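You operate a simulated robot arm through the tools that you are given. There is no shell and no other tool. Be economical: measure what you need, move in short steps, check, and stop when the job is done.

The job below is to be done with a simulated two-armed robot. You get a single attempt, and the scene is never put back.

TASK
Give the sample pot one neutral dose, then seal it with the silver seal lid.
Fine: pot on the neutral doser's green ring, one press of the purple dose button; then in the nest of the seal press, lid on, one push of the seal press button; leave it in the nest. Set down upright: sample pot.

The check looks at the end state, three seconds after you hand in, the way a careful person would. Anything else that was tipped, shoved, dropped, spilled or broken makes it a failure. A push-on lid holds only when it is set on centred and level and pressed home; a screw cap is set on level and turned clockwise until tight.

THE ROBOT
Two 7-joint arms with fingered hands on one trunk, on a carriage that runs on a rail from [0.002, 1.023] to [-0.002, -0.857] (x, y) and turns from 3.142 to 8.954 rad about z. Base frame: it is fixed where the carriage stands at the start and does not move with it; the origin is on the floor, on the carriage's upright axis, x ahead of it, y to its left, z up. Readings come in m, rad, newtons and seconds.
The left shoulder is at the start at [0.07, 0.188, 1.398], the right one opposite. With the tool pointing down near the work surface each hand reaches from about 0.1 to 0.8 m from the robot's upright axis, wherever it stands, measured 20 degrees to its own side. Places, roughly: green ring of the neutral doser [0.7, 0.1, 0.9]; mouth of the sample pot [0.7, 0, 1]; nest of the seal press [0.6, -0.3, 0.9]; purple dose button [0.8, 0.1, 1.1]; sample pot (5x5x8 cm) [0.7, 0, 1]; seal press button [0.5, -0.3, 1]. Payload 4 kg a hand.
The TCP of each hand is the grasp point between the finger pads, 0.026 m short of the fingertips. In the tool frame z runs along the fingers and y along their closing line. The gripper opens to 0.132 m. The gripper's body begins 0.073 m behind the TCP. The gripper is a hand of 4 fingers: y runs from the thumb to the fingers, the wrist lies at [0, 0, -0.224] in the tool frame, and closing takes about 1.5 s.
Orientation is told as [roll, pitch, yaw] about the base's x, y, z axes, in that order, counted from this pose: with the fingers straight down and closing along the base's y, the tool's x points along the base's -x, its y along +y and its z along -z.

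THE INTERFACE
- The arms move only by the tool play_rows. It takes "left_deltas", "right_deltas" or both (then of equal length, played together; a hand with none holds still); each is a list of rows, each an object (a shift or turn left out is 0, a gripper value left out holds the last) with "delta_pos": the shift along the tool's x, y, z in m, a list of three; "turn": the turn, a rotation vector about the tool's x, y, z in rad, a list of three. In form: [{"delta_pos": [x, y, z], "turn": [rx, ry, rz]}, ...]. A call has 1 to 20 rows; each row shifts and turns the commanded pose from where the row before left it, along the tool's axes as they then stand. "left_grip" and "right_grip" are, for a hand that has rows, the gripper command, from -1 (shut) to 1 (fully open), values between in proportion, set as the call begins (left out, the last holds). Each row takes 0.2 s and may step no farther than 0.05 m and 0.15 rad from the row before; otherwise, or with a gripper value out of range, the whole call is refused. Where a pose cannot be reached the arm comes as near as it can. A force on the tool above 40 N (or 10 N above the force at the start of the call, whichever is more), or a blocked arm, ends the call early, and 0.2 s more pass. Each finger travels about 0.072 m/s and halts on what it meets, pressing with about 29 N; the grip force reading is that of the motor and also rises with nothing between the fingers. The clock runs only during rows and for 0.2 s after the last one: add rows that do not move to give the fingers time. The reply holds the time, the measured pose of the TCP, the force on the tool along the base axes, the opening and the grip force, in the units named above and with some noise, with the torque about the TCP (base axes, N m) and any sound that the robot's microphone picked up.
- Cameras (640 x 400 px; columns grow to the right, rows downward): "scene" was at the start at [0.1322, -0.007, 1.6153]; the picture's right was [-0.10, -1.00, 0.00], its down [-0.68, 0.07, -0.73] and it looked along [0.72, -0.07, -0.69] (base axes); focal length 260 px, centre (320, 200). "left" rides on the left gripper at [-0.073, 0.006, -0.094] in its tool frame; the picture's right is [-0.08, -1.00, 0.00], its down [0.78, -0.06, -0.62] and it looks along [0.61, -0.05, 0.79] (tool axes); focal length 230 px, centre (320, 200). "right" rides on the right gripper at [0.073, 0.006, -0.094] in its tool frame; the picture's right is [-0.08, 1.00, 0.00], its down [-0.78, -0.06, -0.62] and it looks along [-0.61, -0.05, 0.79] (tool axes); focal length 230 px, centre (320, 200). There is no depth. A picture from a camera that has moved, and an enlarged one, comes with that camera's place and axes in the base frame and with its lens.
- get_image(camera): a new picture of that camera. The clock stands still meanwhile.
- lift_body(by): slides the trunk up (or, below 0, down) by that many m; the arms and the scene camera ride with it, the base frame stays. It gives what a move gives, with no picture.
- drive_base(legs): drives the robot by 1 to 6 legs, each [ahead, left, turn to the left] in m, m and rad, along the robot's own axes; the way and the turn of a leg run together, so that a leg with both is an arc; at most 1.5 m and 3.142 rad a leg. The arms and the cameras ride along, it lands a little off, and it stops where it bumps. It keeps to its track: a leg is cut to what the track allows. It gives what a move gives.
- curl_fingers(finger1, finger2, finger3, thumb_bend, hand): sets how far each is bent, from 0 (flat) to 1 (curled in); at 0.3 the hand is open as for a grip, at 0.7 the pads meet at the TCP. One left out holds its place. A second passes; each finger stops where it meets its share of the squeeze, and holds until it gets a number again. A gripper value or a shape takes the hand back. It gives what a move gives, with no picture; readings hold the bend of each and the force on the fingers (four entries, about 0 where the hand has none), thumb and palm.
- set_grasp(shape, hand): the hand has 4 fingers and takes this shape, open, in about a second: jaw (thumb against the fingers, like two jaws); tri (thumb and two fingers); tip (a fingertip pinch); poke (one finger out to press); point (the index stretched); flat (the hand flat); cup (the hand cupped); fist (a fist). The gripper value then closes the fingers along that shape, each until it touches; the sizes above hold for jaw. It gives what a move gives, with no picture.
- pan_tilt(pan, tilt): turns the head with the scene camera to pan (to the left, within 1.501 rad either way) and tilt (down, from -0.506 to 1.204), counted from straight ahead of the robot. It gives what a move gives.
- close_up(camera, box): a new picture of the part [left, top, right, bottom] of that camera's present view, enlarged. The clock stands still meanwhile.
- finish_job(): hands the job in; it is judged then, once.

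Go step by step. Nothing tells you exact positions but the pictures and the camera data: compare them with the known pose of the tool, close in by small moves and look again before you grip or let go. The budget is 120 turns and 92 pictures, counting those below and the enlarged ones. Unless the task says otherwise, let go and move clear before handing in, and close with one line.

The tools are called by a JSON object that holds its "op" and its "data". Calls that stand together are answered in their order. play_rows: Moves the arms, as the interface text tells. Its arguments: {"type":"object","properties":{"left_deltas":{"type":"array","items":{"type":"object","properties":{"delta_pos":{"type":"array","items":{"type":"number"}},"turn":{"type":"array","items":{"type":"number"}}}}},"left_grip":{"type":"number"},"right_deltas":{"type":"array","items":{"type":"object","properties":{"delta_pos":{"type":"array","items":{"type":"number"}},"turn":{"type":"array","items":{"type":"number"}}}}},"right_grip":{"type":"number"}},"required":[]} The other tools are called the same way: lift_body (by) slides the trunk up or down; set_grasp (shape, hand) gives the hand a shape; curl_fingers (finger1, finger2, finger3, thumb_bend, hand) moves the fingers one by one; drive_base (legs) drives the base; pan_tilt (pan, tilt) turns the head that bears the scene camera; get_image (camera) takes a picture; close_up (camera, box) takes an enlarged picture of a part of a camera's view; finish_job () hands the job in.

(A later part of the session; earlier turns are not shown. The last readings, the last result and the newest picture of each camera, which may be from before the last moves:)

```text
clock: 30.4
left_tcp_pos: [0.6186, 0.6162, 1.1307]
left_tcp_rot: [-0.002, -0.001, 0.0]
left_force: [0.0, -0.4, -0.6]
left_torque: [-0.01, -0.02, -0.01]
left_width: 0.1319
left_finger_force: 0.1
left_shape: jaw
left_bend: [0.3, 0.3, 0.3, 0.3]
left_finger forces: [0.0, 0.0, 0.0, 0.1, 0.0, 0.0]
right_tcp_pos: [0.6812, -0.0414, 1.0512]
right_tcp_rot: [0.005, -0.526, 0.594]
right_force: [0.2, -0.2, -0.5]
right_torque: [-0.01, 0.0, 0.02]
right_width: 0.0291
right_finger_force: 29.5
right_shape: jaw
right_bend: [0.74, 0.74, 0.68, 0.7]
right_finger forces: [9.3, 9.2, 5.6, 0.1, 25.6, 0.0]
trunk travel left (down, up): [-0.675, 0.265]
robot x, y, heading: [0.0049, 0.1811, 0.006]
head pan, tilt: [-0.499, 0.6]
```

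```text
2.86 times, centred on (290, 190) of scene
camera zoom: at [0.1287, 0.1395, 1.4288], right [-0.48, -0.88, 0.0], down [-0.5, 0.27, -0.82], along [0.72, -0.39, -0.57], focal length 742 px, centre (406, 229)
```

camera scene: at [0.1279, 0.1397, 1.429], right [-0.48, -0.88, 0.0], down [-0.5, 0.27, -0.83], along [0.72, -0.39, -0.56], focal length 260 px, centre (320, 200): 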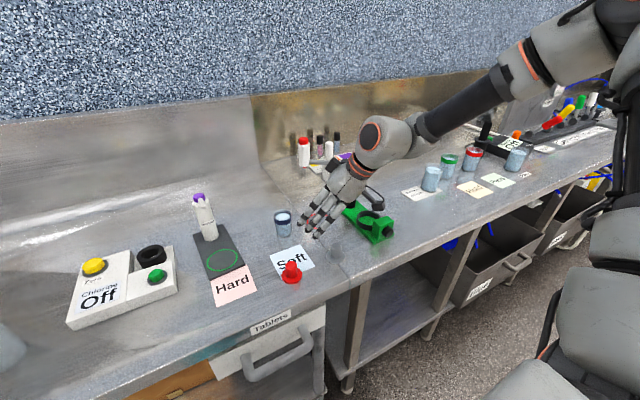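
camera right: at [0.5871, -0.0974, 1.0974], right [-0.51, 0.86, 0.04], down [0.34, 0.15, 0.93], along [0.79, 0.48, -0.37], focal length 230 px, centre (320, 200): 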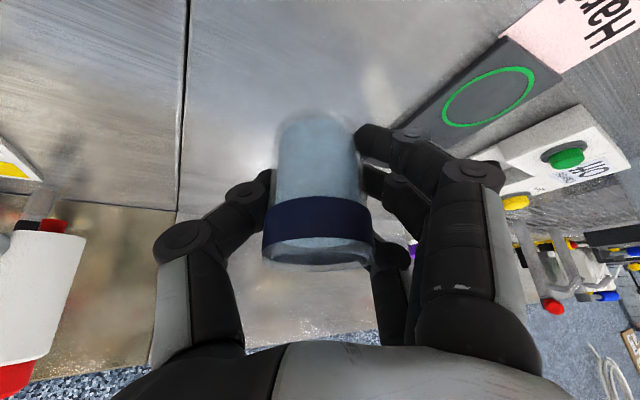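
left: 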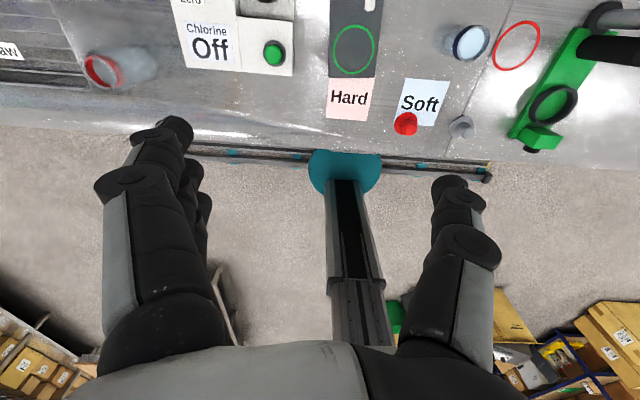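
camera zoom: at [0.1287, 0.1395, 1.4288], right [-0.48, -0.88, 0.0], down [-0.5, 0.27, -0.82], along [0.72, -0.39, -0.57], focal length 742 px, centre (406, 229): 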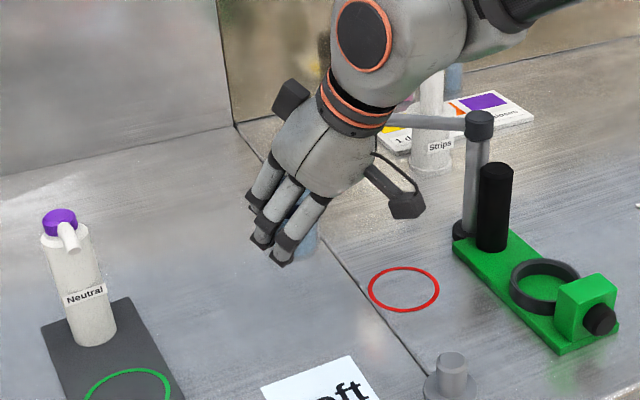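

Held upright and firm. I'll shift back 2 cm for clearance and drive left to bring the pot beside the green ring.

{"op": "play_rows", "data": {"right_deltas": [{"delta_pos": [0.0136, 0.0107, -0.0079]}, {"delta_pos": [0, 0, 0]}]}}

{"op": "drive_base", "data": {"legs": [[0, 0.18, 0]]}}

{"op": "get_image", "data": {"camera": "right"}}

{"op": "get_image", "data": {"camera": "scene"}}

```text
clock: 31.0
left_tcp_pos: [0.618, 0.6158, 1.1309]
left_tcp_rot: [0.001, 0.0, 0.0]
left_force: [0.5, -0.6, -0.7]
left_torque: [0.0, 0.01, 0.02]
left_width: 0.1316
left_finger_force: 0.0
left_shape: jaw
left_bend: [0.3, 0.3, 0.3, 0.3]
left_finger forces: [0.1, 0.0, 0.1, 0.0, 0.0, 0.0]
right_tcp_pos: [0.6637, -0.0399, 1.0523]
right_tcp_rot: [0.006, -0.527, 0.595]
right_force: [-0.4, 0.1, -1.4]
right_torque: [0.02, 0.01, 0.0]
right_width: 0.0289
right_finger_force: 29.3
right_shape: jaw
right_bend: [0.74, 0.74, 0.68, 0.7]
right_finger forces: [9.2, 9.2, 5.4, 0.0, 25.7, 0.0]
trunk travel left (down, up): [-0.675, 0.265]
robot x, y, heading: [0.0016, 0.1787, 0.002]
head pan, tilt: [-0.499, 0.6]
```

```text
clock: 32.5
left_tcp_pos: [0.618, 0.7934, 1.1307]
left_tcp_rot: [0.001, 0.002, 0.0]
left_force: [1.0, -1.3, -0.1]
left_torque: [0.02, -0.01, 0.0]
left_width: 0.132
left_finger_force: 0.0
left_shape: jaw
left_bend: [0.3, 0.3, 0.3, 0.3]
left_finger forces: [0.0, 0.0, 0.1, 0.0, 0.1, 0.0]
right_tcp_pos: [0.6632, 0.1376, 1.0522]
right_tcp_rot: [0.008, -0.53, 0.595]
right_force: [0.3, 0.2, -0.7]
right_torque: [-0.02, -0.02, -0.04]
right_width: 0.029
right_finger_force: 29.0
right_shape: jaw
right_bend: [0.74, 0.74, 0.68, 0.7]
right_finger forces: [9.4, 9.2, 5.4, 0.1, 25.5, 0.1]
trunk travel left (down, up): [-0.675, 0.265]
robot x, y, heading: [-0.0006, 0.3617, -0.005]
head pan, tilt: [-0.499, 0.6]
```

```text
62 pictures are left
camera right: at [0.5684, 0.0802, 1.097], right [-0.51, 0.86, 0.04], down [0.34, 0.15, 0.93], along [0.79, 0.48, -0.37], focal length 230 px, centre (320, 200)
```

right: 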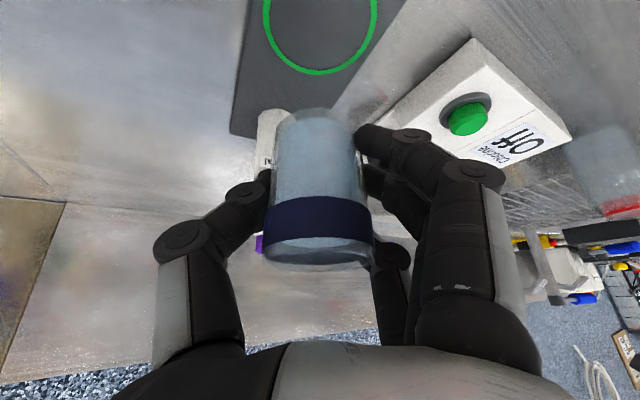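

```text
61 pictures are left
camera scene: at [0.1285, 0.3165, 1.4288], right [-0.48, -0.88, 0.0], down [-0.5, 0.27, -0.82], along [0.72, -0.39, -0.57], focal length 260 px, centre (320, 200)
```

scene: 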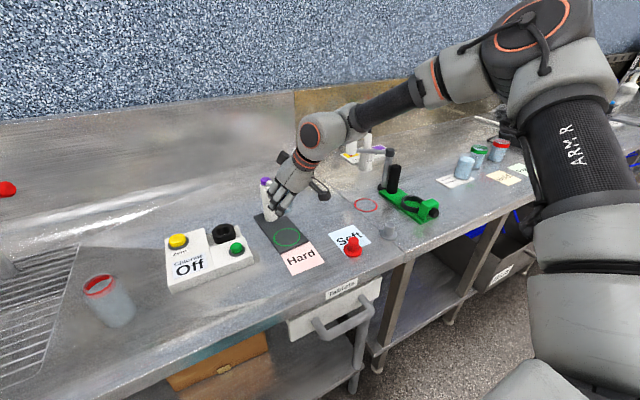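

The pot is over the ring, within a few mm. I'll lower to just above the plate.

{"op": "play_rows", "data": {"right_deltas": [{"delta_pos": [0.0106, 0.0033, 0.0228]}, {"delta_pos": [0.0126, 0, 0.0216]}, {"delta_pos": [0.0101, 0, 0.0173]}, {"delta_pos": [0, 0, 0]}]}}

{"op": "get_image", "data": {"camera": "right"}}

{"op": "close_up", "data": {"camera": "scene", "box": [220, 150, 360, 270]}}

```text
clock: 33.5
left_tcp_pos: [0.6195, 0.794, 1.1302]
left_tcp_rot: [0.0, 0.0, -0.002]
left_force: [-0.7, -0.8, 0.2]
left_torque: [-0.01, -0.01, -0.03]
left_width: 0.1319
left_finger_force: 0.0
left_shape: jaw
left_bend: [0.3, 0.3, 0.3, 0.3]
left_finger forces: [0.0, 0.0, 0.0, 0.0, 0.0, 0.0]
right_tcp_pos: [0.6623, 0.1421, 0.9825]
right_tcp_rot: [0.006, -0.528, 0.596]
right_force: [-0.6, -0.2, -0.9]
right_torque: [0.03, 0.03, 0.02]
right_width: 0.0291
right_finger_force: 29.0
right_shape: jaw
right_bend: [0.74, 0.74, 0.68, 0.7]
right_finger forces: [9.4, 9.4, 5.3, 0.0, 25.5, 0.0]
trunk travel left (down, up): [-0.675, 0.265]
robot x, y, heading: [-0.0025, 0.3595, -0.008]
head pan, tilt: [-0.499, 0.6]
```

```text
60 pictures are left
camera right: at [0.5684, 0.0857, 1.027], right [-0.51, 0.86, 0.04], down [0.34, 0.15, 0.93], along [0.79, 0.48, -0.37], focal length 230 px, centre (320, 200)
```

right: 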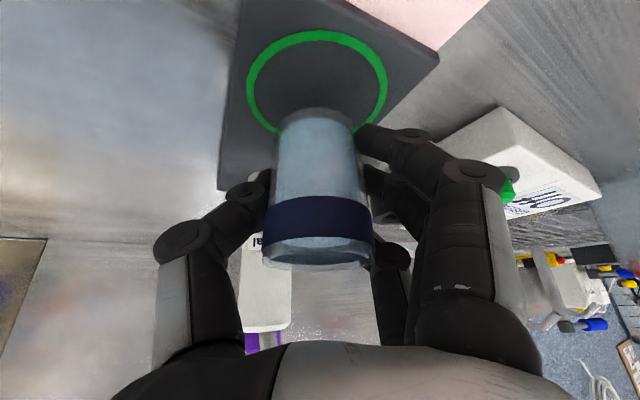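

```text
3.33 times, centred on (290, 210) of scene
camera zoom: at [0.1284, 0.3178, 1.4289], right [-0.48, -0.88, 0.0], down [-0.5, 0.27, -0.82], along [0.72, -0.39, -0.57], focal length 866 px, centre (420, 167)
```

zoom: 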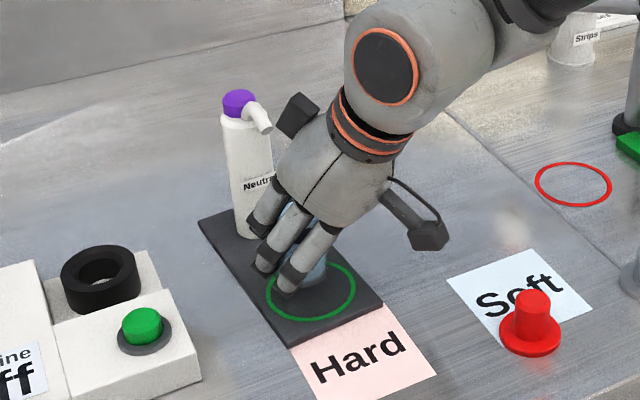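

{"op": "play_rows", "data": {"right_deltas": [{"delta_pos": [0.0058, 0.0023, 0.0035]}, {"delta_pos": [0.003, 0, 0.0052]}, {"delta_pos": [0.0015, 0, 0.0026]}, {"delta_pos": [0, 0, 0]}]}}

{"op": "close_up", "data": {"camera": "right", "box": [220, 20, 420, 280]}}

```text
clock: 34.5
left_tcp_pos: [0.6197, 0.7945, 1.1312]
left_tcp_rot: [0.002, 0.0, -0.003]
left_force: [-0.1, 0.4, 0.0]
left_torque: [-0.01, 0.03, 0.01]
left_width: 0.132
left_finger_force: 0.0
left_shape: jaw
left_bend: [0.3, 0.3, 0.3, 0.3]
left_finger forces: [0.0, 0.0, 0.0, 0.0, 0.0, 0.1]
right_tcp_pos: [0.6581, 0.1427, 0.9676]
right_tcp_rot: [0.005, -0.529, 0.597]
right_force: [0.4, 0.1, -0.3]
right_torque: [0.0, -0.01, 0.02]
right_width: 0.0292
right_finger_force: 29.4
right_shape: jaw
right_bend: [0.74, 0.74, 0.68, 0.7]
right_finger forces: [9.5, 9.3, 5.4, 0.0, 25.3, 0.0]
trunk travel left (down, up): [-0.675, 0.265]
robot x, y, heading: [0.0019, 0.3619, 0.002]
head pan, tilt: [-0.499, 0.6]
```

```text
1.54 times, centred on (320, 150) of right
camera zoom: at [0.564, 0.0861, 1.0123], right [-0.51, 0.86, 0.04], down [0.34, 0.15, 0.93], along [0.79, 0.48, -0.37], focal length 354 px, centre (320, 277)
```

zoom: 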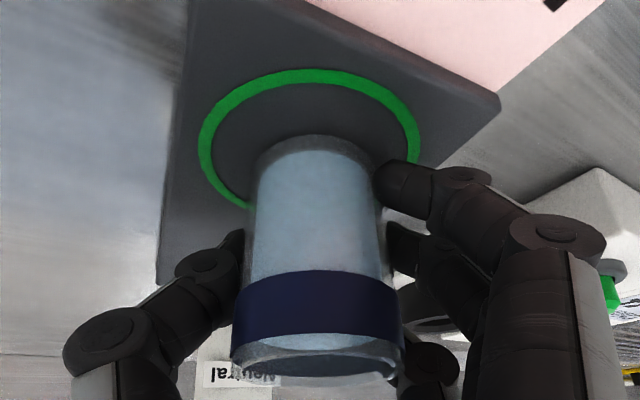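

{"op": "play_rows", "data": {"right_deltas": [{"delta_pos": [0.005, 0, 0.0006]}, {"delta_pos": [0.0015, 0, 0.0026]}, {"delta_pos": [0.0015, 0, 0.0026]}, {"delta_pos": [0, 0, 0]}]}}

{"op": "close_up", "data": {"camera": "right", "box": [220, 20, 420, 280]}}

```text
clock: 35.5
left_tcp_pos: [0.6148, 0.7966, 1.1332]
left_tcp_rot: [-0.002, -0.003, 0.0]
left_force: [-0.4, -0.1, 0.0]
left_torque: [0.03, 0.0, -0.06]
left_width: 0.132
left_finger_force: 0.1
left_shape: jaw
left_bend: [0.3, 0.3, 0.3, 0.3]
left_finger forces: [0.0, 0.0, 0.1, 0.1, 0.0, 0.1]
right_tcp_pos: [0.6543, 0.1431, 0.9629]
right_tcp_rot: [0.0, -0.535, 0.598]
right_force: [8.7, 3.0, 34.0]
right_torque: [0.0, 0.33, -0.11]
right_width: 0.0299
right_finger_force: 29.2
right_shape: jaw
right_bend: [0.76, 0.74, 0.68, 0.71]
right_finger forces: [33.1, 8.2, 13.5, 0.0, 31.7, 0.0]
trunk travel left (down, up): [-0.675, 0.265]
robot x, y, heading: [0.0041, 0.3601, 0.005]
head pan, tilt: [-0.499, 0.6]
```

```text
1.54 times, centred on (320, 150) of right
camera zoom: at [0.5602, 0.0862, 1.0073], right [-0.51, 0.86, 0.04], down [0.33, 0.15, 0.93], along [0.8, 0.48, -0.36], focal length 354 px, centre (320, 277)
```

zoom: 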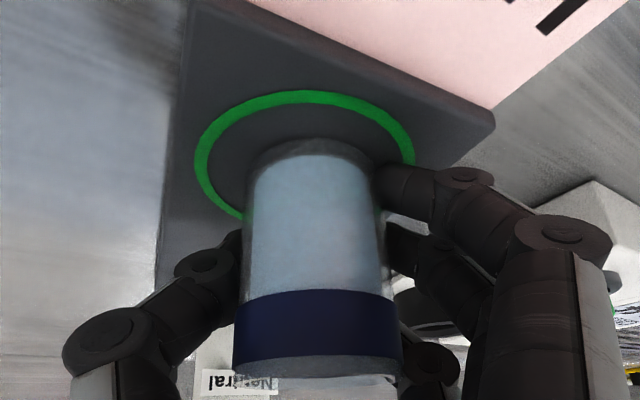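

Contact made with the plate. I'll ease up 2 mm and open moderately.

{"op": "play_rows", "data": {"right_deltas": [{"delta_pos": [-0.0012, 0, -0.002]}, {"delta_pos": [0, 0, 0]}]}}

{"op": "play_rows", "data": {"right_deltas": [{"delta_pos": [0, 0, 0]}, {"delta_pos": [0, 0, 0]}, {"delta_pos": [0, 0, 0]}, {"delta_pos": [0, 0, 0]}, {"delta_pos": [0, 0, 0]}, {"delta_pos": [0, 0, 0]}], "right_grip": 0.3}}

{"op": "get_image", "data": {"camera": "right"}}

```text
clock: 36.1
left_tcp_pos: [0.6149, 0.7967, 1.1318]
left_tcp_rot: [-0.002, -0.004, -0.001]
left_force: [0.5, 0.3, 0.3]
left_torque: [0.0, 0.01, -0.01]
left_width: 0.1319
left_finger_force: 0.0
left_shape: jaw
left_bend: [0.3, 0.3, 0.3, 0.3]
left_finger forces: [0.0, 0.1, 0.0, 0.1, 0.0, 0.0]
right_tcp_pos: [0.6534, 0.1435, 0.963]
right_tcp_rot: [0.002, -0.53, 0.597]
right_force: [6.5, 3.9, 30.8]
right_torque: [0.06, 0.34, -0.09]
right_width: 0.0299
right_finger_force: 28.6
right_shape: jaw
right_bend: [0.76, 0.74, 0.68, 0.71]
right_finger forces: [33.3, 8.5, 11.7, 0.0, 30.8, 0.1]
trunk travel left (down, up): [-0.675, 0.265]
robot x, y, heading: [0.0045, 0.3545, -0.001]
head pan, tilt: [-0.499, 0.6]
```

```text
clock: 37.5
left_tcp_pos: [0.6177, 0.7952, 1.1327]
left_tcp_rot: [0.0, -0.001, -0.002]
left_force: [-0.4, -0.4, -0.8]
left_torque: [0.01, 0.0, -0.01]
left_width: 0.1318
left_finger_force: 0.1
left_shape: jaw
left_bend: [0.3, 0.3, 0.3, 0.3]
left_finger forces: [0.0, 0.0, 0.0, 0.0, 0.0, 0.1]
right_tcp_pos: [0.6544, 0.1413, 0.9619]
right_tcp_rot: [0.003, -0.527, 0.595]
right_force: [3.8, -4.4, 20.5]
right_torque: [0.16, 0.45, 0.11]
right_width: 0.0802
right_finger_force: 0.1
right_shape: jaw
right_bend: [0.79, 0.7, 0.7, 0.67]
right_finger forces: [21.2, 0.1, 0.0, 0.0, 0.1, 0.0]
trunk travel left (down, up): [-0.675, 0.265]
robot x, y, heading: [-0.0016, 0.3591, 0.002]
head pan, tilt: [-0.499, 0.6]
```

```text
56 pictures are left
camera right: at [0.5593, 0.0835, 1.0062], right [-0.51, 0.86, 0.04], down [0.34, 0.15, 0.93], along [0.79, 0.48, -0.37], focal length 230 px, centre (320, 200)
```

right: 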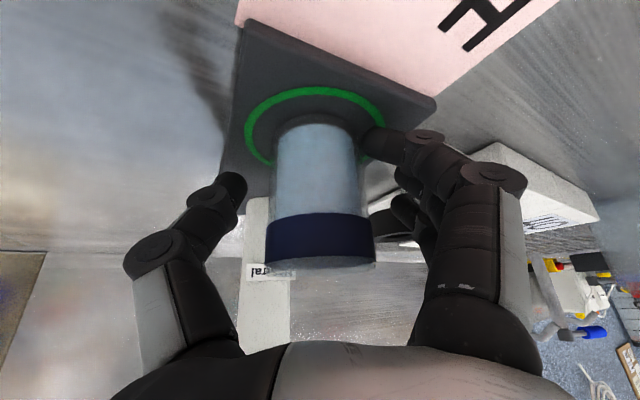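

Finger 1 still presses on the plate; I'll raise a little, open a bit more, then withdraw back along the hand's axis.

{"op": "play_rows", "data": {"right_deltas": [{"delta_pos": [-0.003, 0, -0.005]}, {"delta_pos": [-0.002, 0, -0.0035]}, {"delta_pos": [0, 0, 0]}], "right_grip": 0.6}}

{"op": "get_image", "data": {"camera": "right"}}

```text
clock: 38.3
left_tcp_pos: [0.6176, 0.7943, 1.1318]
left_tcp_rot: [-0.001, 0.0, -0.001]
left_force: [0.2, 0.5, 0.1]
left_torque: [0.0, -0.01, 0.01]
left_width: 0.1319
left_finger_force: 0.0
left_shape: jaw
left_bend: [0.3, 0.3, 0.3, 0.3]
left_finger forces: [0.0, 0.0, 0.1, 0.1, 0.0, 0.0]
right_tcp_pos: [0.6535, 0.1402, 0.9702]
right_tcp_rot: [0.005, -0.527, 0.594]
right_force: [-0.8, -0.4, 0.0]
right_torque: [0.01, 0.03, 0.01]
right_width: 0.1052
right_finger_force: 0.0
right_shape: jaw
right_bend: [0.59, 0.59, 0.59, 0.55]
right_finger forces: [0.1, 0.0, 0.1, 0.1, 0.1, 0.0]
trunk travel left (down, up): [-0.675, 0.265]
robot x, y, heading: [-0.0006, 0.3596, 0.0]
head pan, tilt: [-0.499, 0.6]
```

```text
55 pictures are left
camera right: at [0.5602, 0.0836, 1.0152], right [-0.51, 0.86, 0.04], down [0.34, 0.15, 0.93], along [0.79, 0.48, -0.37], focal length 230 px, centre (320, 200)
```

right: 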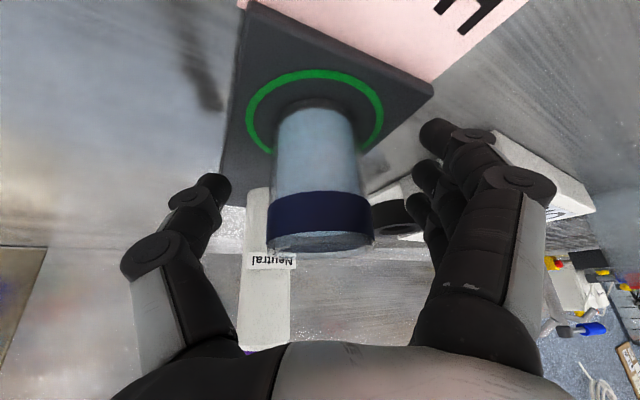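

{"op": "play_rows", "data": {"right_deltas": [{"delta_pos": [0, 0, -0.035]}, {"delta_pos": [0, 0, -0.04]}, {"delta_pos": [0, 0, -0.04]}, {"delta_pos": [0, 0, -0.04]}, {"delta_pos": [0, 0, -0.02]}]}}

{"op": "get_image", "data": {"camera": "right"}}

{"op": "get_image", "data": {"camera": "scene"}}

```text
clock: 39.5
left_tcp_pos: [0.6185, 0.7953, 1.1298]
left_tcp_rot: [0.001, 0.002, 0.0]
left_force: [0.6, 0.1, -0.1]
left_torque: [0.0, 0.01, -0.02]
left_width: 0.132
left_finger_force: 0.1
left_shape: jaw
left_bend: [0.3, 0.3, 0.3, 0.3]
left_finger forces: [0.0, 0.0, 0.0, 0.0, 0.0, 0.0]
right_tcp_pos: [0.5829, 0.0903, 1.1222]
right_tcp_rot: [0.004, -0.527, 0.596]
right_force: [0.9, 0.2, -0.1]
right_torque: [-0.01, 0.01, 0.0]
right_width: 0.1056
right_finger_force: 0.1
right_shape: jaw
right_bend: [0.59, 0.59, 0.59, 0.55]
right_finger forces: [0.0, 0.0, 0.0, 0.1, 0.1, 0.1]
trunk travel left (down, up): [-0.675, 0.265]
robot x, y, heading: [0.0013, 0.3604, 0.001]
head pan, tilt: [-0.499, 0.6]
```

```text
54 pictures are left
camera right: at [0.4885, 0.0329, 1.1668], right [-0.51, 0.86, 0.04], down [0.34, 0.15, 0.93], along [0.79, 0.48, -0.37], focal length 230 px, centre (320, 200)
```

right: 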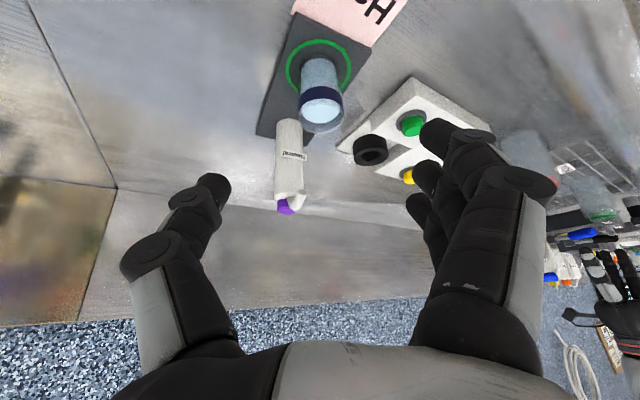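

```text
53 pictures are left
camera scene: at [0.1284, 0.3184, 1.4289], right [-0.48, -0.88, 0.0], down [-0.5, 0.27, -0.83], along [0.72, -0.39, -0.56], focal length 260 px, centre (320, 200)
```

scene: 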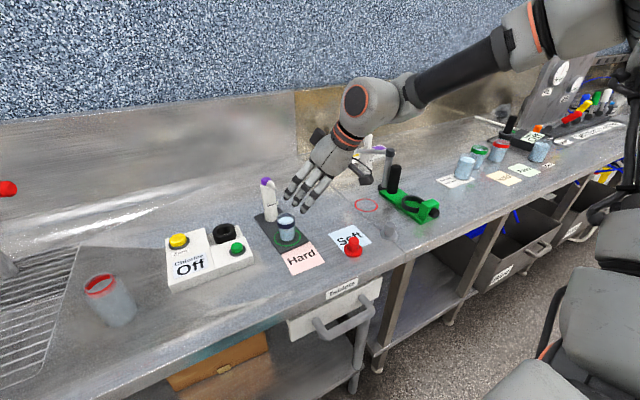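

The pot stands upright in the ring. The purple button is at about (0.77, 0.148, 1.055). I'll shape the right hand to poke and look at the finger geometry.

{"op": "set_grasp", "data": {"hand": "right", "shape": "poke"}}

{"op": "get_image", "data": {"camera": "right"}}

{"op": "close_up", "data": {"camera": "scene", "box": [230, 80, 450, 280]}}

```text
clock: 40.4
left_tcp_pos: [0.6192, 0.7944, 1.131]
left_tcp_rot: [-0.002, 0.0, -0.001]
left_force: [1.0, 0.6, -0.9]
left_torque: [0.02, 0.01, 0.01]
left_width: 0.132
left_finger_force: 0.0
left_shape: jaw
left_bend: [0.3, 0.3, 0.3, 0.3]
left_finger forces: [0.0, 0.0, 0.0, 0.0, 0.0, 0.0]
right_tcp_pos: [0.5832, 0.0897, 1.122]
right_tcp_rot: [0.005, -0.528, 0.595]
right_force: [0.2, 0.5, 0.4]
right_torque: [0.01, 0.05, -0.02]
right_width: 0.0002
right_finger_force: 0.1
right_shape: poke
right_bend: [1.0, 1.0, 1.0, 0.46]
right_finger forces: [0.0, 0.0, 0.0, 0.0, 0.1, 0.1]
trunk travel left (down, up): [-0.675, 0.265]
robot x, y, heading: [0.0042, 0.3598, 0.004]
head pan, tilt: [-0.499, 0.6]
```

```text
52 pictures are left
camera right: at [0.4886, 0.0331, 1.1667], right [-0.51, 0.86, 0.04], down [0.34, 0.15, 0.93], along [0.79, 0.48, -0.37], focal length 230 px, centre (320, 200)
```

right: 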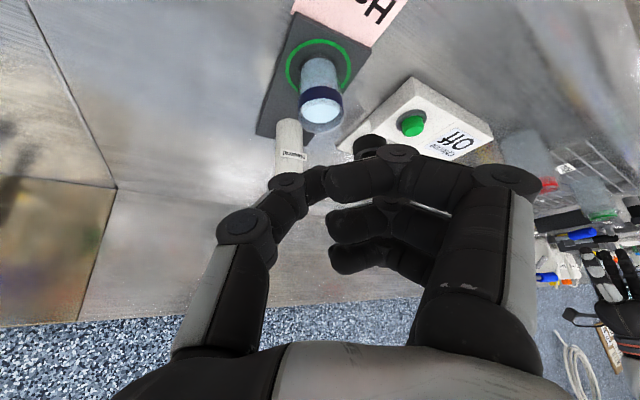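

```text
2.00 times, centred on (340, 180) of scene
camera zoom: at [0.1283, 0.3184, 1.4289], right [-0.48, -0.88, 0.0], down [-0.5, 0.27, -0.83], along [0.72, -0.39, -0.56], focal length 520 px, centre (280, 240)
```

zoom: 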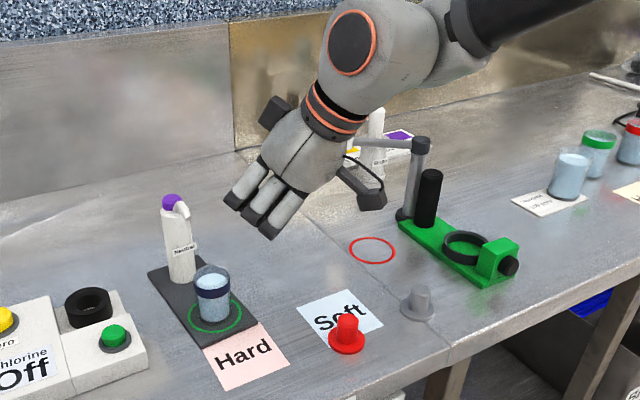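

Poke leaves the thumb out; I'd rather use a pinch tip of the middle finger and thumb, with the others curled.

{"op": "curl_fingers", "data": {"hand": "right", "finger1": 1.0, "finger2": 0.3, "finger3": 1.0, "thumb_bend": 0.3}}

{"op": "curl_fingers", "data": {"hand": "right", "finger2": 0.7, "thumb_bend": 0.7}}

{"op": "get_image", "data": {"camera": "right"}}

```text
clock: 41.4
left_tcp_pos: [0.6184, 0.7944, 1.1302]
left_tcp_rot: [0.0, -0.001, -0.003]
left_force: [0.1, 0.3, 0.5]
left_torque: [0.0, -0.01, -0.01]
left_width: 0.132
left_finger_force: 0.1
left_shape: jaw
left_bend: [0.3, 0.3, 0.3, 0.3]
left_finger forces: [0.0, 0.0, 0.0, 0.0, 0.0, 0.0]
right_tcp_pos: [0.5815, 0.0887, 1.1215]
right_tcp_rot: [0.007, -0.527, 0.595]
right_force: [-0.5, -0.1, 0.5]
right_torque: [0.04, 0.03, 0.03]
right_width: 0.0605
right_finger_force: 0.0
right_shape: fingers
right_bend: [1.0, 0.3, 1.0, 0.3]
right_finger forces: [0.0, 0.1, 0.0, 0.1, 0.0, 0.0]
trunk travel left (down, up): [-0.675, 0.265]
robot x, y, heading: [0.0015, 0.3602, 0.004]
head pan, tilt: [-0.499, 0.6]
```

```text
clock: 42.4
left_tcp_pos: [0.6177, 0.7944, 1.1316]
left_tcp_rot: [-0.001, 0.0, -0.002]
left_force: [0.5, -0.3, -0.1]
left_torque: [0.03, 0.01, -0.03]
left_width: 0.1319
left_finger_force: 0.1
left_shape: jaw
left_bend: [0.3, 0.3, 0.3, 0.3]
left_finger forces: [0.0, 0.0, 0.0, 0.1, 0.1, 0.1]
right_tcp_pos: [0.5817, 0.0902, 1.1223]
right_tcp_rot: [0.007, -0.527, 0.597]
right_force: [0.6, 0.4, 0.0]
right_torque: [-0.02, 0.01, 0.01]
right_width: 0.0391
right_finger_force: 0.0
right_shape: fingers
right_bend: [1.0, 0.7, 1.0, 0.7]
right_finger forces: [0.1, 0.0, 0.0, 0.0, 0.0, 0.0]
trunk travel left (down, up): [-0.675, 0.265]
robot x, y, heading: [0.0024, 0.3576, 0.002]
head pan, tilt: [-0.499, 0.6]
```

```text
50 pictures are left
camera right: at [0.4887, 0.0331, 1.1667], right [-0.51, 0.86, 0.04], down [0.34, 0.15, 0.93], along [0.79, 0.48, -0.37], focal length 230 px, centre (320, 200)
```

right: 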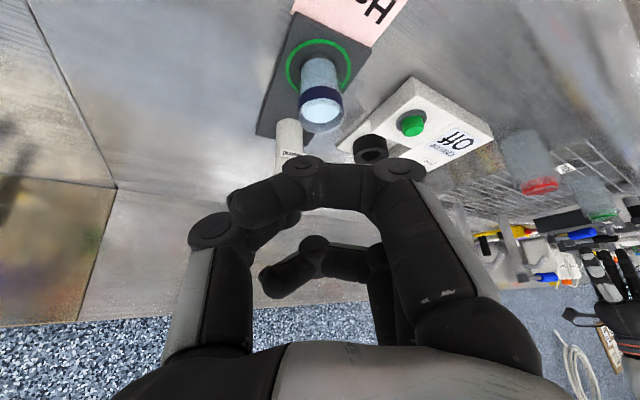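

That curl puts knuckles in the way. I'll use the plain jaw closed (fingertips known to be 26 mm past the TCP) and bring the hand vertical.

{"op": "set_grasp", "data": {"hand": "right", "shape": "jaw"}}

{"op": "play_rows", "data": {"right_deltas": [{"turn": [0, 0.132, 0], "delta_pos": [0, 0, -0.01]}, {"turn": [0, 0.132, 0], "delta_pos": [0, 0, -0.01]}, {"turn": [0, 0.132, 0], "delta_pos": [0, 0, -0.01]}, {"turn": [0, 0.132, 0], "delta_pos": [0, 0, -0.01]}, {"delta_pos": [0, 0, 0]}, {"delta_pos": [0, 0, 0]}, {"delta_pos": [0, 0, 0]}, {"delta_pos": [0, 0, 0]}], "right_grip": -1}}

{"op": "get_image", "data": {"camera": "right"}}

{"op": "get_image", "data": {"camera": "scene"}}

```text
clock: 43.3
left_tcp_pos: [0.619, 0.7954, 1.1312]
left_tcp_rot: [0.0, -0.001, -0.002]
left_force: [-0.1, 0.3, 0.5]
left_torque: [0.02, 0.0, 0.02]
left_width: 0.1319
left_finger_force: 0.1
left_shape: jaw
left_bend: [0.3, 0.3, 0.3, 0.3]
left_finger forces: [0.0, 0.0, 0.1, 0.0, 0.1, 0.1]
right_tcp_pos: [0.5832, 0.0901, 1.1209]
right_tcp_rot: [0.004, -0.527, 0.596]
right_force: [0.7, -0.1, -0.1]
right_torque: [0.04, -0.02, -0.01]
right_width: 0.132
right_finger_force: 0.1
right_shape: jaw
right_bend: [0.3, 0.3, 0.3, 0.3]
right_finger forces: [0.1, 0.0, 0.0, 0.1, 0.0, 0.0]
trunk travel left (down, up): [-0.675, 0.265]
robot x, y, heading: [0.0001, 0.358, 0.003]
head pan, tilt: [-0.499, 0.6]
```

```text
clock: 45.1
left_tcp_pos: [0.6182, 0.7939, 1.1314]
left_tcp_rot: [0.001, 0.0, -0.002]
left_force: [-0.8, 0.1, -0.4]
left_torque: [0.0, -0.01, 0.04]
left_width: 0.1321
left_finger_force: 0.0
left_shape: jaw
left_bend: [0.3, 0.3, 0.3, 0.3]
left_finger forces: [0.0, 0.0, 0.0, 0.1, 0.0, 0.0]
right_tcp_pos: [0.5727, 0.0828, 1.1599]
right_tcp_rot: [0.003, -0.002, 0.598]
right_force: [-0.1, 0.5, 0.0]
right_torque: [0.01, -0.02, 0.02]
right_width: 0.0
right_finger_force: 28.9
right_shape: jaw
right_bend: [0.68, 0.58, 0.68, 0.66]
right_finger forces: [0.0, 0.1, 0.1, 0.0, 0.0, 0.0]
trunk travel left (down, up): [-0.675, 0.265]
robot x, y, heading: [-0.0005, 0.3628, 0.003]
head pan, tilt: [-0.499, 0.6]
```

```text
49 pictures are left
camera right: at [0.5086, 0.0465, 1.2543], right [-0.5, 0.87, 0.0], down [0.68, 0.39, 0.62], along [0.53, 0.31, -0.79], focal length 230 px, centre (320, 200)
```

right: 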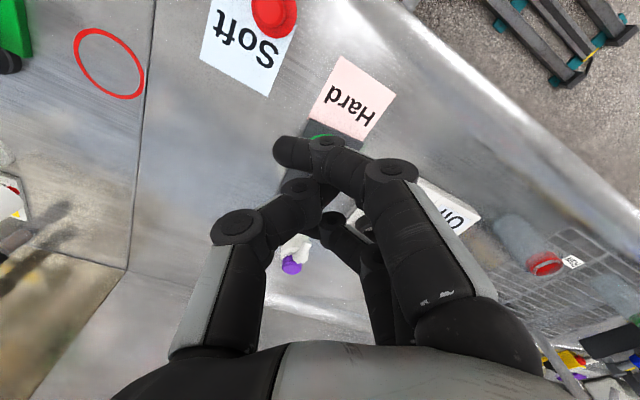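

```text
48 pictures are left
camera scene: at [0.128, 0.3182, 1.4289], right [-0.48, -0.88, 0.0], down [-0.5, 0.27, -0.83], along [0.72, -0.39, -0.56], focal length 260 px, centre (320, 200)
```

scene: 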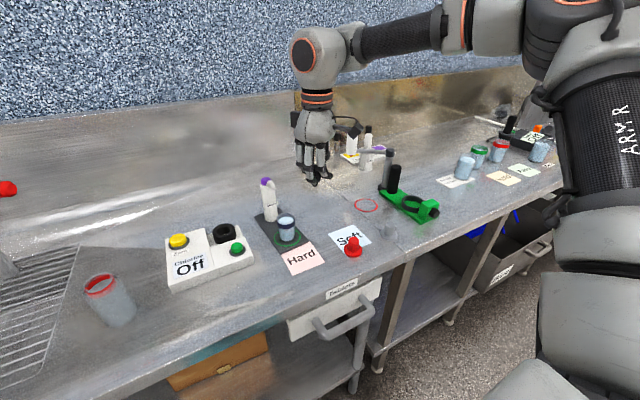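

{"op": "play_rows", "data": {"right_deltas": [{"delta_pos": [-0.0404, -0.0118, 0.005]}, {"delta_pos": [-0.0404, -0.0118, 0.005]}, {"delta_pos": [-0.0404, -0.0118, 0.005]}, {"delta_pos": [-0.0404, -0.0118, 0.005]}, {"delta_pos": [-0.0404, -0.0118, 0.005]}, {"delta_pos": [0, 0, 0]}]}}

{"op": "get_image", "data": {"camera": "right"}}

{"op": "close_up", "data": {"camera": "scene", "box": [200, 100, 340, 260]}}

```text
clock: 46.5
left_tcp_pos: [0.6176, 0.7947, 1.1311]
left_tcp_rot: [-0.001, -0.001, -0.001]
left_force: [-1.2, -0.6, 0.0]
left_torque: [-0.02, 0.02, 0.02]
left_width: 0.1317
left_finger_force: 0.0
left_shape: jaw
left_bend: [0.3, 0.3, 0.3, 0.3]
left_finger forces: [0.0, 0.1, 0.0, 0.0, 0.0, 0.0]
right_tcp_pos: [0.6578, 0.0888, 1.1296]
right_tcp_rot: [0.005, -0.002, 0.6]
right_force: [0.2, -0.2, -0.2]
right_torque: [0.02, 0.02, 0.01]
right_width: 0.0
right_finger_force: 28.9
right_shape: jaw
right_bend: [0.68, 0.57, 0.68, 0.67]
right_finger forces: [0.0, 0.0, 0.1, 0.0, 0.0, 0.0]
right hand out of reach, approached as far as the arm can: row 2, 3, 4, 5
trunk travel left (down, up): [-0.675, 0.265]
robot x, y, heading: [0.0009, 0.36, -0.003]
head pan, tilt: [-0.499, 0.6]
```

```text
47 pictures are left
camera right: at [0.5953, 0.0535, 1.2234], right [-0.5, 0.87, 0.0], down [0.68, 0.39, 0.62], along [0.53, 0.31, -0.79], focal length 230 px, centre (320, 200)
```

right: 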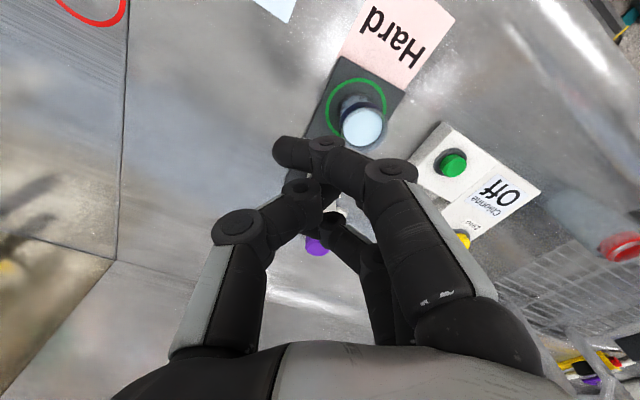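

```text
2.50 times, centred on (270, 180) of scene
camera zoom: at [0.1278, 0.3184, 1.429], right [-0.48, -0.88, 0.0], down [-0.5, 0.27, -0.83], along [0.72, -0.39, -0.56], focal length 649 px, centre (445, 250)
```

zoom: 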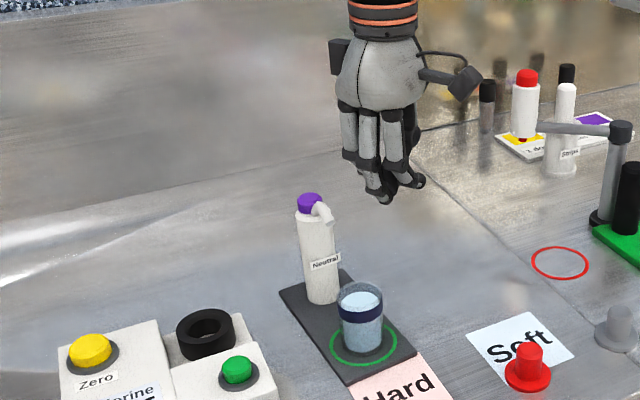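

Vertical can't reach there; I'll tilt again and move the closed tips over the button.

{"op": "play_rows", "data": {"right_deltas": [{"turn": [0, -0.132, 0]}, {"turn": [0, -0.132, 0]}, {"turn": [0, -0.132, 0]}, {"turn": [0, -0.132, 0]}, {"delta_pos": [-0.0258, -0.004, 0.0192]}, {"delta_pos": [-0.0258, -0.004, 0.0192]}, {"delta_pos": [-0.0258, -0.004, 0.0192]}, {"delta_pos": [-0.0258, -0.004, 0.0192]}, {"delta_pos": [0, 0, 0]}]}}

{"op": "get_image", "data": {"camera": "right"}}

{"op": "close_up", "data": {"camera": "scene", "box": [200, 100, 340, 260]}}

```text
clock: 48.5
left_tcp_pos: [0.6163, 0.796, 1.1314]
left_tcp_rot: [-0.001, -0.002, -0.002]
left_force: [-0.8, -0.9, 0.4]
left_torque: [0.01, -0.02, -0.03]
left_width: 0.132
left_finger_force: 0.1
left_shape: jaw
left_bend: [0.3, 0.3, 0.3, 0.3]
left_finger forces: [0.1, 0.0, 0.0, 0.0, 0.0, 0.0]
right_tcp_pos: [0.7585, 0.1429, 1.1181]
right_tcp_rot: [0.003, -0.53, 0.595]
right_force: [0.1, -0.1, 0.1]
right_torque: [-0.02, -0.03, -0.03]
right_width: 0.0001
right_finger_force: 28.9
right_shape: jaw
right_bend: [0.68, 0.57, 0.68, 0.67]
right_finger forces: [0.0, 0.1, 0.0, 0.0, 0.1, 0.1]
right hand out of reach, approached as far as the arm can: row 8
trunk travel left (down, up): [-0.675, 0.265]
robot x, y, heading: [0.0015, 0.3597, 0.005]
head pan, tilt: [-0.499, 0.6]
```

```text
45 pictures are left
camera right: at [0.6653, 0.0855, 1.1626], right [-0.51, 0.86, 0.04], down [0.34, 0.15, 0.93], along [0.79, 0.48, -0.37], focal length 230 px, centre (320, 200)
```

right: 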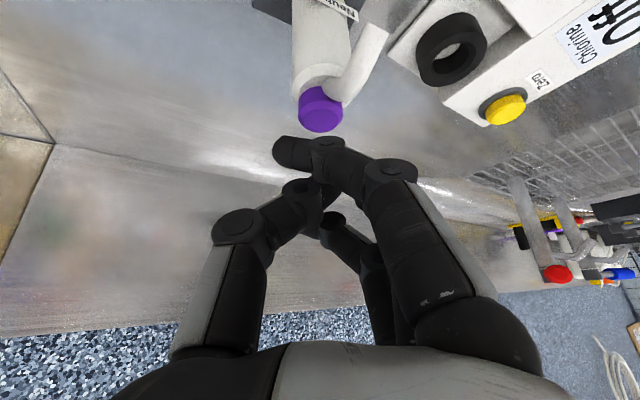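

```text
2.50 times, centred on (270, 180) of scene
camera zoom: at [0.1264, 0.3186, 1.4291], right [-0.48, -0.88, 0.0], down [-0.49, 0.27, -0.83], along [0.73, -0.39, -0.56], focal length 649 px, centre (445, 250)
```

zoom: 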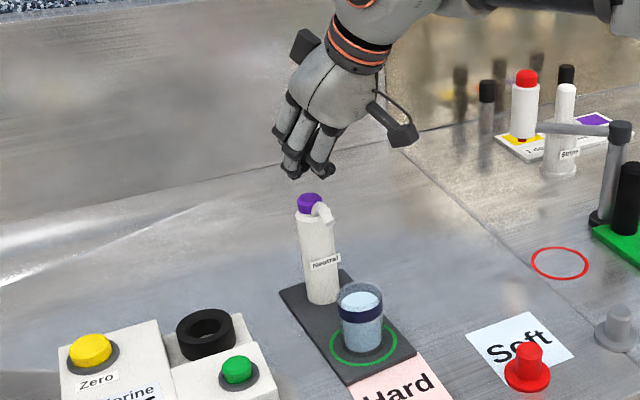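

Button top triangulates to (0.767, 0.151, 1.058). I'll nudge forward to centre the lowest fingertip over it.

{"op": "play_rows", "data": {"right_deltas": [{"delta_pos": [-0.0075, 0.0008, 0.0044]}, {"delta_pos": [-0.0075, 0.0007, 0.0043]}, {"delta_pos": [0, 0, 0]}]}}

```text
clock: 49.3
left_tcp_pos: [0.6189, 0.795, 1.1299]
left_tcp_rot: [0.0, 0.001, -0.001]
left_force: [0.1, 0.5, 0.5]
left_torque: [-0.02, 0.0, 0.02]
left_width: 0.1317
left_finger_force: 0.1
left_shape: jaw
left_bend: [0.3, 0.3, 0.3, 0.3]
left_finger forces: [0.1, 0.1, 0.1, 0.0, 0.1, 0.0]
right_tcp_pos: [0.7602, 0.1434, 1.1166]
right_tcp_rot: [0.005, -0.528, 0.595]
right_force: [-0.6, 0.7, 0.5]
right_torque: [0.02, -0.03, 0.04]
right_width: 0.0
right_finger_force: 28.7
right_shape: jaw
right_bend: [0.68, 0.57, 0.68, 0.67]
right_finger forces: [0.0, 0.0, 0.1, 0.1, 0.0, 0.0]
right hand out of reach, approached as far as the arm can: row 1, 2
trunk travel left (down, up): [-0.675, 0.265]
robot x, y, heading: [0.0012, 0.3591, -0.001]
head pan, tilt: [-0.499, 0.6]
```

At the reach limit again, so I'll raise both hands 10 cm and lower the trunk 10 cm.

{"op": "play_rows", "data": {"left_deltas": [{"delta_pos": [0, 0, -0.033]}, {"delta_pos": [0, 0, -0.033]}, {"delta_pos": [0, 0, -0.033]}, {"delta_pos": [0, 0, 0]}], "right_deltas": [{"delta_pos": [-0.0024, 0, -0.0372]}, {"delta_pos": [-0.0024, 0, -0.0372]}, {"delta_pos": [-0.0024, 0, -0.0372]}, {"delta_pos": [0, 0, 0]}]}}

{"op": "lift_body", "data": {"by": -0.1}}

```text
clock: 50.3
left_tcp_pos: [0.6193, 0.7944, 1.2289]
left_tcp_rot: [0.001, -0.001, 0.0]
left_force: [0.3, 0.0, 0.0]
left_torque: [0.04, 0.05, -0.01]
left_width: 0.132
left_finger_force: 0.1
left_shape: jaw
left_bend: [0.3, 0.3, 0.3, 0.3]
left_finger forces: [0.1, 0.0, 0.0, 0.0, 0.1, 0.0]
right_tcp_pos: [0.7205, 0.1149, 1.2157]
right_tcp_rot: [0.006, -0.526, 0.595]
right_force: [-0.7, 0.2, -0.2]
right_torque: [-0.02, -0.03, -0.01]
right_width: 0.0
right_finger_force: 28.2
right_shape: jaw
right_bend: [0.68, 0.57, 0.68, 0.67]
right_finger forces: [0.0, 0.0, 0.1, 0.0, 0.0, 0.0]
trunk travel left (down, up): [-0.675, 0.265]
robot x, y, heading: [-0.0002, 0.3562, 0.001]
head pan, tilt: [-0.499, 0.6]
```

```text
clock: 51.6
left_tcp_pos: [0.6169, 0.7948, 1.1297]
left_tcp_rot: [-0.001, -0.001, -0.002]
left_force: [-0.2, 1.1, 0.4]
left_torque: [0.02, -0.02, 0.0]
left_width: 0.132
left_finger_force: 0.0
left_shape: jaw
left_bend: [0.3, 0.3, 0.3, 0.3]
left_finger forces: [0.0, 0.0, 0.0, 0.0, 0.0, 0.0]
right_tcp_pos: [0.7197, 0.1157, 1.1169]
right_tcp_rot: [0.005, -0.529, 0.595]
right_force: [-0.1, -0.3, 0.4]
right_torque: [0.01, -0.02, 0.0]
right_width: 0.0001
right_finger_force: 29.0
right_shape: jaw
right_bend: [0.68, 0.57, 0.68, 0.67]
right_finger forces: [0.1, 0.1, 0.0, 0.0, 0.0, 0.0]
trunk travel left (down, up): [-0.575, 0.365]
robot x, y, heading: [-0.0032, 0.3629, -0.002]
head pan, tilt: [-0.499, 0.6]
```

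{"op": "play_rows", "data": {"right_deltas": [{"delta_pos": [-0.0171, 0.0007, 0.0134]}, {"delta_pos": [-0.0171, 0.0007, 0.0134]}, {"delta_pos": [-0.0171, 0.0007, 0.0134]}, {"delta_pos": [0, 0, 0]}]}}

{"op": "get_image", "data": {"camera": "right"}}

{"op": "close_up", "data": {"camera": "scene", "box": [180, 50, 320, 210]}}

```text
clock: 52.6
left_tcp_pos: [0.6178, 0.7945, 1.1286]
left_tcp_rot: [0.001, -0.001, 0.001]
left_force: [0.8, -1.0, 0.0]
left_torque: [-0.02, 0.04, 0.0]
left_width: 0.1319
left_finger_force: 0.1
left_shape: jaw
left_bend: [0.3, 0.3, 0.3, 0.3]
left_finger forces: [0.1, 0.1, 0.1, 0.0, 0.0, 0.0]
right_tcp_pos: [0.7519, 0.1397, 1.1054]
right_tcp_rot: [0.005, -0.528, 0.595]
right_force: [-0.4, -0.1, -0.2]
right_torque: [-0.02, 0.0, 0.01]
right_width: 0.0
right_finger_force: 29.4
right_shape: jaw
right_bend: [0.68, 0.57, 0.68, 0.67]
right_finger forces: [0.1, 0.1, 0.0, 0.1, 0.0, 0.1]
right hand out of reach, approached as far as the arm can: row 2, 3
trunk travel left (down, up): [-0.575, 0.365]
robot x, y, heading: [-0.001, 0.3576, -0.001]
head pan, tilt: [-0.499, 0.6]
```

```text
43 pictures are left
camera right: at [0.6577, 0.0829, 1.1503], right [-0.51, 0.86, 0.04], down [0.34, 0.15, 0.93], along [0.79, 0.48, -0.37], focal length 230 px, centre (320, 200)
```

right: 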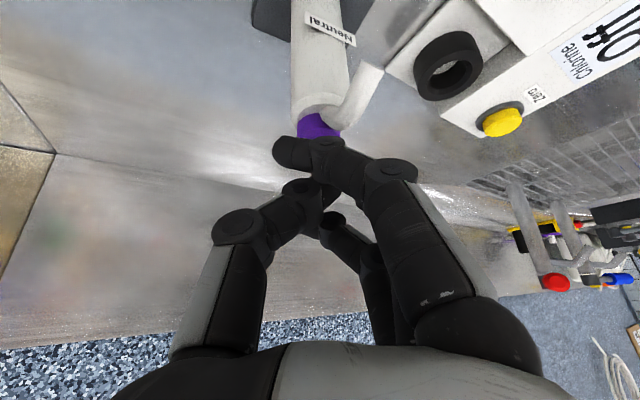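

```text
2.50 times, centred on (250, 130) of scene
camera zoom: at [0.1292, 0.3185, 1.3288], right [-0.48, -0.88, 0.0], down [-0.5, 0.27, -0.82], along [0.72, -0.39, -0.57], focal length 649 px, centre (495, 375)
```

zoom: 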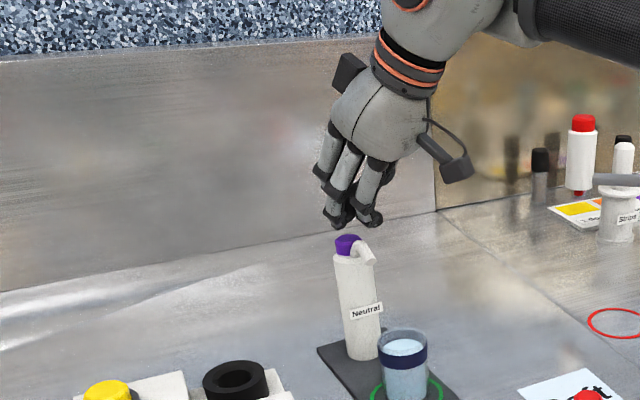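

Tilting more will bring the wrist back; I'll add 0.39 rad of tilt and creep forward.

{"op": "play_rows", "data": {"right_deltas": [{"turn": [0, -0.13, 0]}, {"turn": [0, -0.13, 0]}, {"turn": [0, -0.13, 0]}, {"delta_pos": [-0.0039, 0.0005, 0.0051]}, {"delta_pos": [-0.0039, 0.0005, 0.0051]}, {"delta_pos": [0, 0, 0]}]}}

{"op": "get_image", "data": {"camera": "right"}}

{"op": "close_up", "data": {"camera": "scene", "box": [210, 80, 310, 200]}}

```text
clock: 54.0
left_tcp_pos: [0.6183, 0.7954, 1.1298]
left_tcp_rot: [0.0, 0.0, -0.002]
left_force: [0.4, 0.0, 0.3]
left_torque: [0.01, -0.01, -0.02]
left_width: 0.132
left_finger_force: 0.1
left_shape: jaw
left_bend: [0.3, 0.3, 0.3, 0.3]
left_finger forces: [0.0, 0.0, 0.0, 0.0, 0.0, 0.0]
right_tcp_pos: [0.7608, 0.1492, 1.1071]
right_tcp_rot: [0.007, -0.919, 0.592]
right_force: [-0.4, 1.0, -0.2]
right_torque: [-0.03, 0.01, 0.02]
right_width: 0.0
right_finger_force: 28.7
right_shape: jaw
right_bend: [0.68, 0.57, 0.68, 0.67]
right_finger forces: [0.0, 0.0, 0.0, 0.0, 0.0, 0.0]
trunk travel left (down, up): [-0.575, 0.365]
robot x, y, heading: [0.0003, 0.3576, -0.001]
head pan, tilt: [-0.499, 0.6]
```

```text
41 pictures are left
camera right: at [0.6599, 0.0866, 1.1061], right [-0.52, 0.85, 0.07], down [0.03, -0.06, 1.0], along [0.85, 0.52, 0.01], focal length 230 px, centre (320, 200)
```

right: 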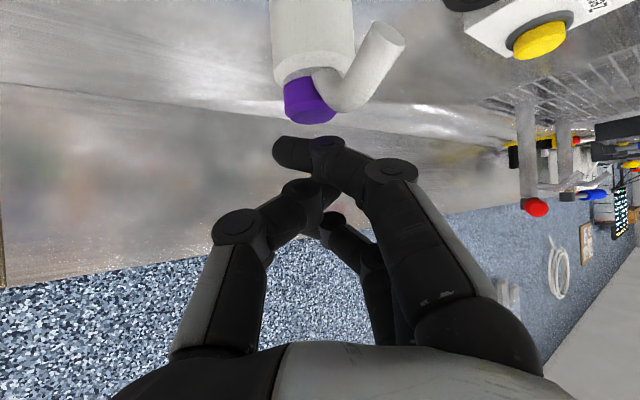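

```text
3.33 times, centred on (260, 140) of scene
camera zoom: at [0.1284, 0.318, 1.3289], right [-0.48, -0.88, 0.0], down [-0.5, 0.27, -0.83], along [0.72, -0.39, -0.56], focal length 866 px, centre (520, 400)
```

zoom: 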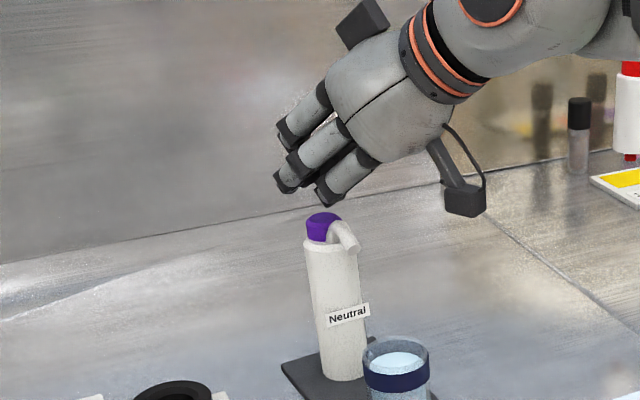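

The fingertip is aligned right above the button, with about 8 mm gap. I'll press straight down gently.

{"op": "play_rows", "data": {"right_deltas": [{"delta_pos": [0.0024, 0, 0.0018]}, {"delta_pos": [0.0024, 0, 0.0018]}, {"delta_pos": [0.0024, 0, 0.0018]}, {"delta_pos": [0.0016, 0, 0.0012]}]}}

```text
clock: 55.0
left_tcp_pos: [0.6178, 0.7947, 1.1293]
left_tcp_rot: [0.0, 0.0, 0.0]
left_force: [-0.7, -0.7, 0.2]
left_torque: [-0.03, -0.05, 0.0]
left_width: 0.1319
left_finger_force: 0.1
left_shape: jaw
left_bend: [0.3, 0.3, 0.3, 0.3]
left_finger forces: [0.0, 0.0, 0.0, 0.0, 0.1, 0.0]
right_tcp_pos: [0.7608, 0.1478, 1.0963]
right_tcp_rot: [0.006, -0.921, 0.591]
right_force: [0.7, 0.7, 0.4]
right_torque: [0.03, 0.01, 0.0]
right_width: 0.0
right_finger_force: 28.5
right_shape: jaw
right_bend: [0.69, 0.57, 0.68, 0.67]
right_finger forces: [0.7, 0.1, 0.0, 0.1, 0.1, 0.0]
trunk travel left (down, up): [-0.575, 0.365]
robot x, y, heading: [0.0011, 0.3602, -0.006]
head pan, tilt: [-0.499, 0.6]
```

Just touching. Continuing the press in small steps.

{"op": "play_rows", "data": {"right_deltas": [{"delta_pos": [0.0016, 0, 0.0012]}, {"delta_pos": [0.0016, 0, 0.0012]}, {"delta_pos": [0.0016, 0, 0.0012]}, {"delta_pos": [0, 0, 0]}]}}

```text
clock: 56.0
left_tcp_pos: [0.6168, 0.7954, 1.1298]
left_tcp_rot: [0.0, -0.001, 0.0]
left_force: [-0.5, -0.2, 0.5]
left_torque: [0.0, 0.02, -0.02]
left_width: 0.1319
left_finger_force: 0.1
left_shape: jaw
left_bend: [0.3, 0.3, 0.3, 0.3]
left_finger forces: [0.0, 0.1, 0.1, 0.0, 0.1, 0.1]
right_tcp_pos: [0.7614, 0.1501, 1.092]
right_tcp_rot: [0.005, -0.92, 0.594]
right_force: [3.2, 2.2, 10.5]
right_torque: [-0.04, 0.13, -0.04]
right_width: 0.0
right_finger_force: 29.0
right_shape: jaw
right_bend: [0.7, 0.57, 0.68, 0.67]
right_finger forces: [9.8, 0.0, 0.0, 0.0, 0.1, 0.0]
trunk travel left (down, up): [-0.575, 0.365]
robot x, y, heading: [0.0029, 0.3635, -0.002]
head pan, tilt: [-0.499, 0.6]
heard: click
```

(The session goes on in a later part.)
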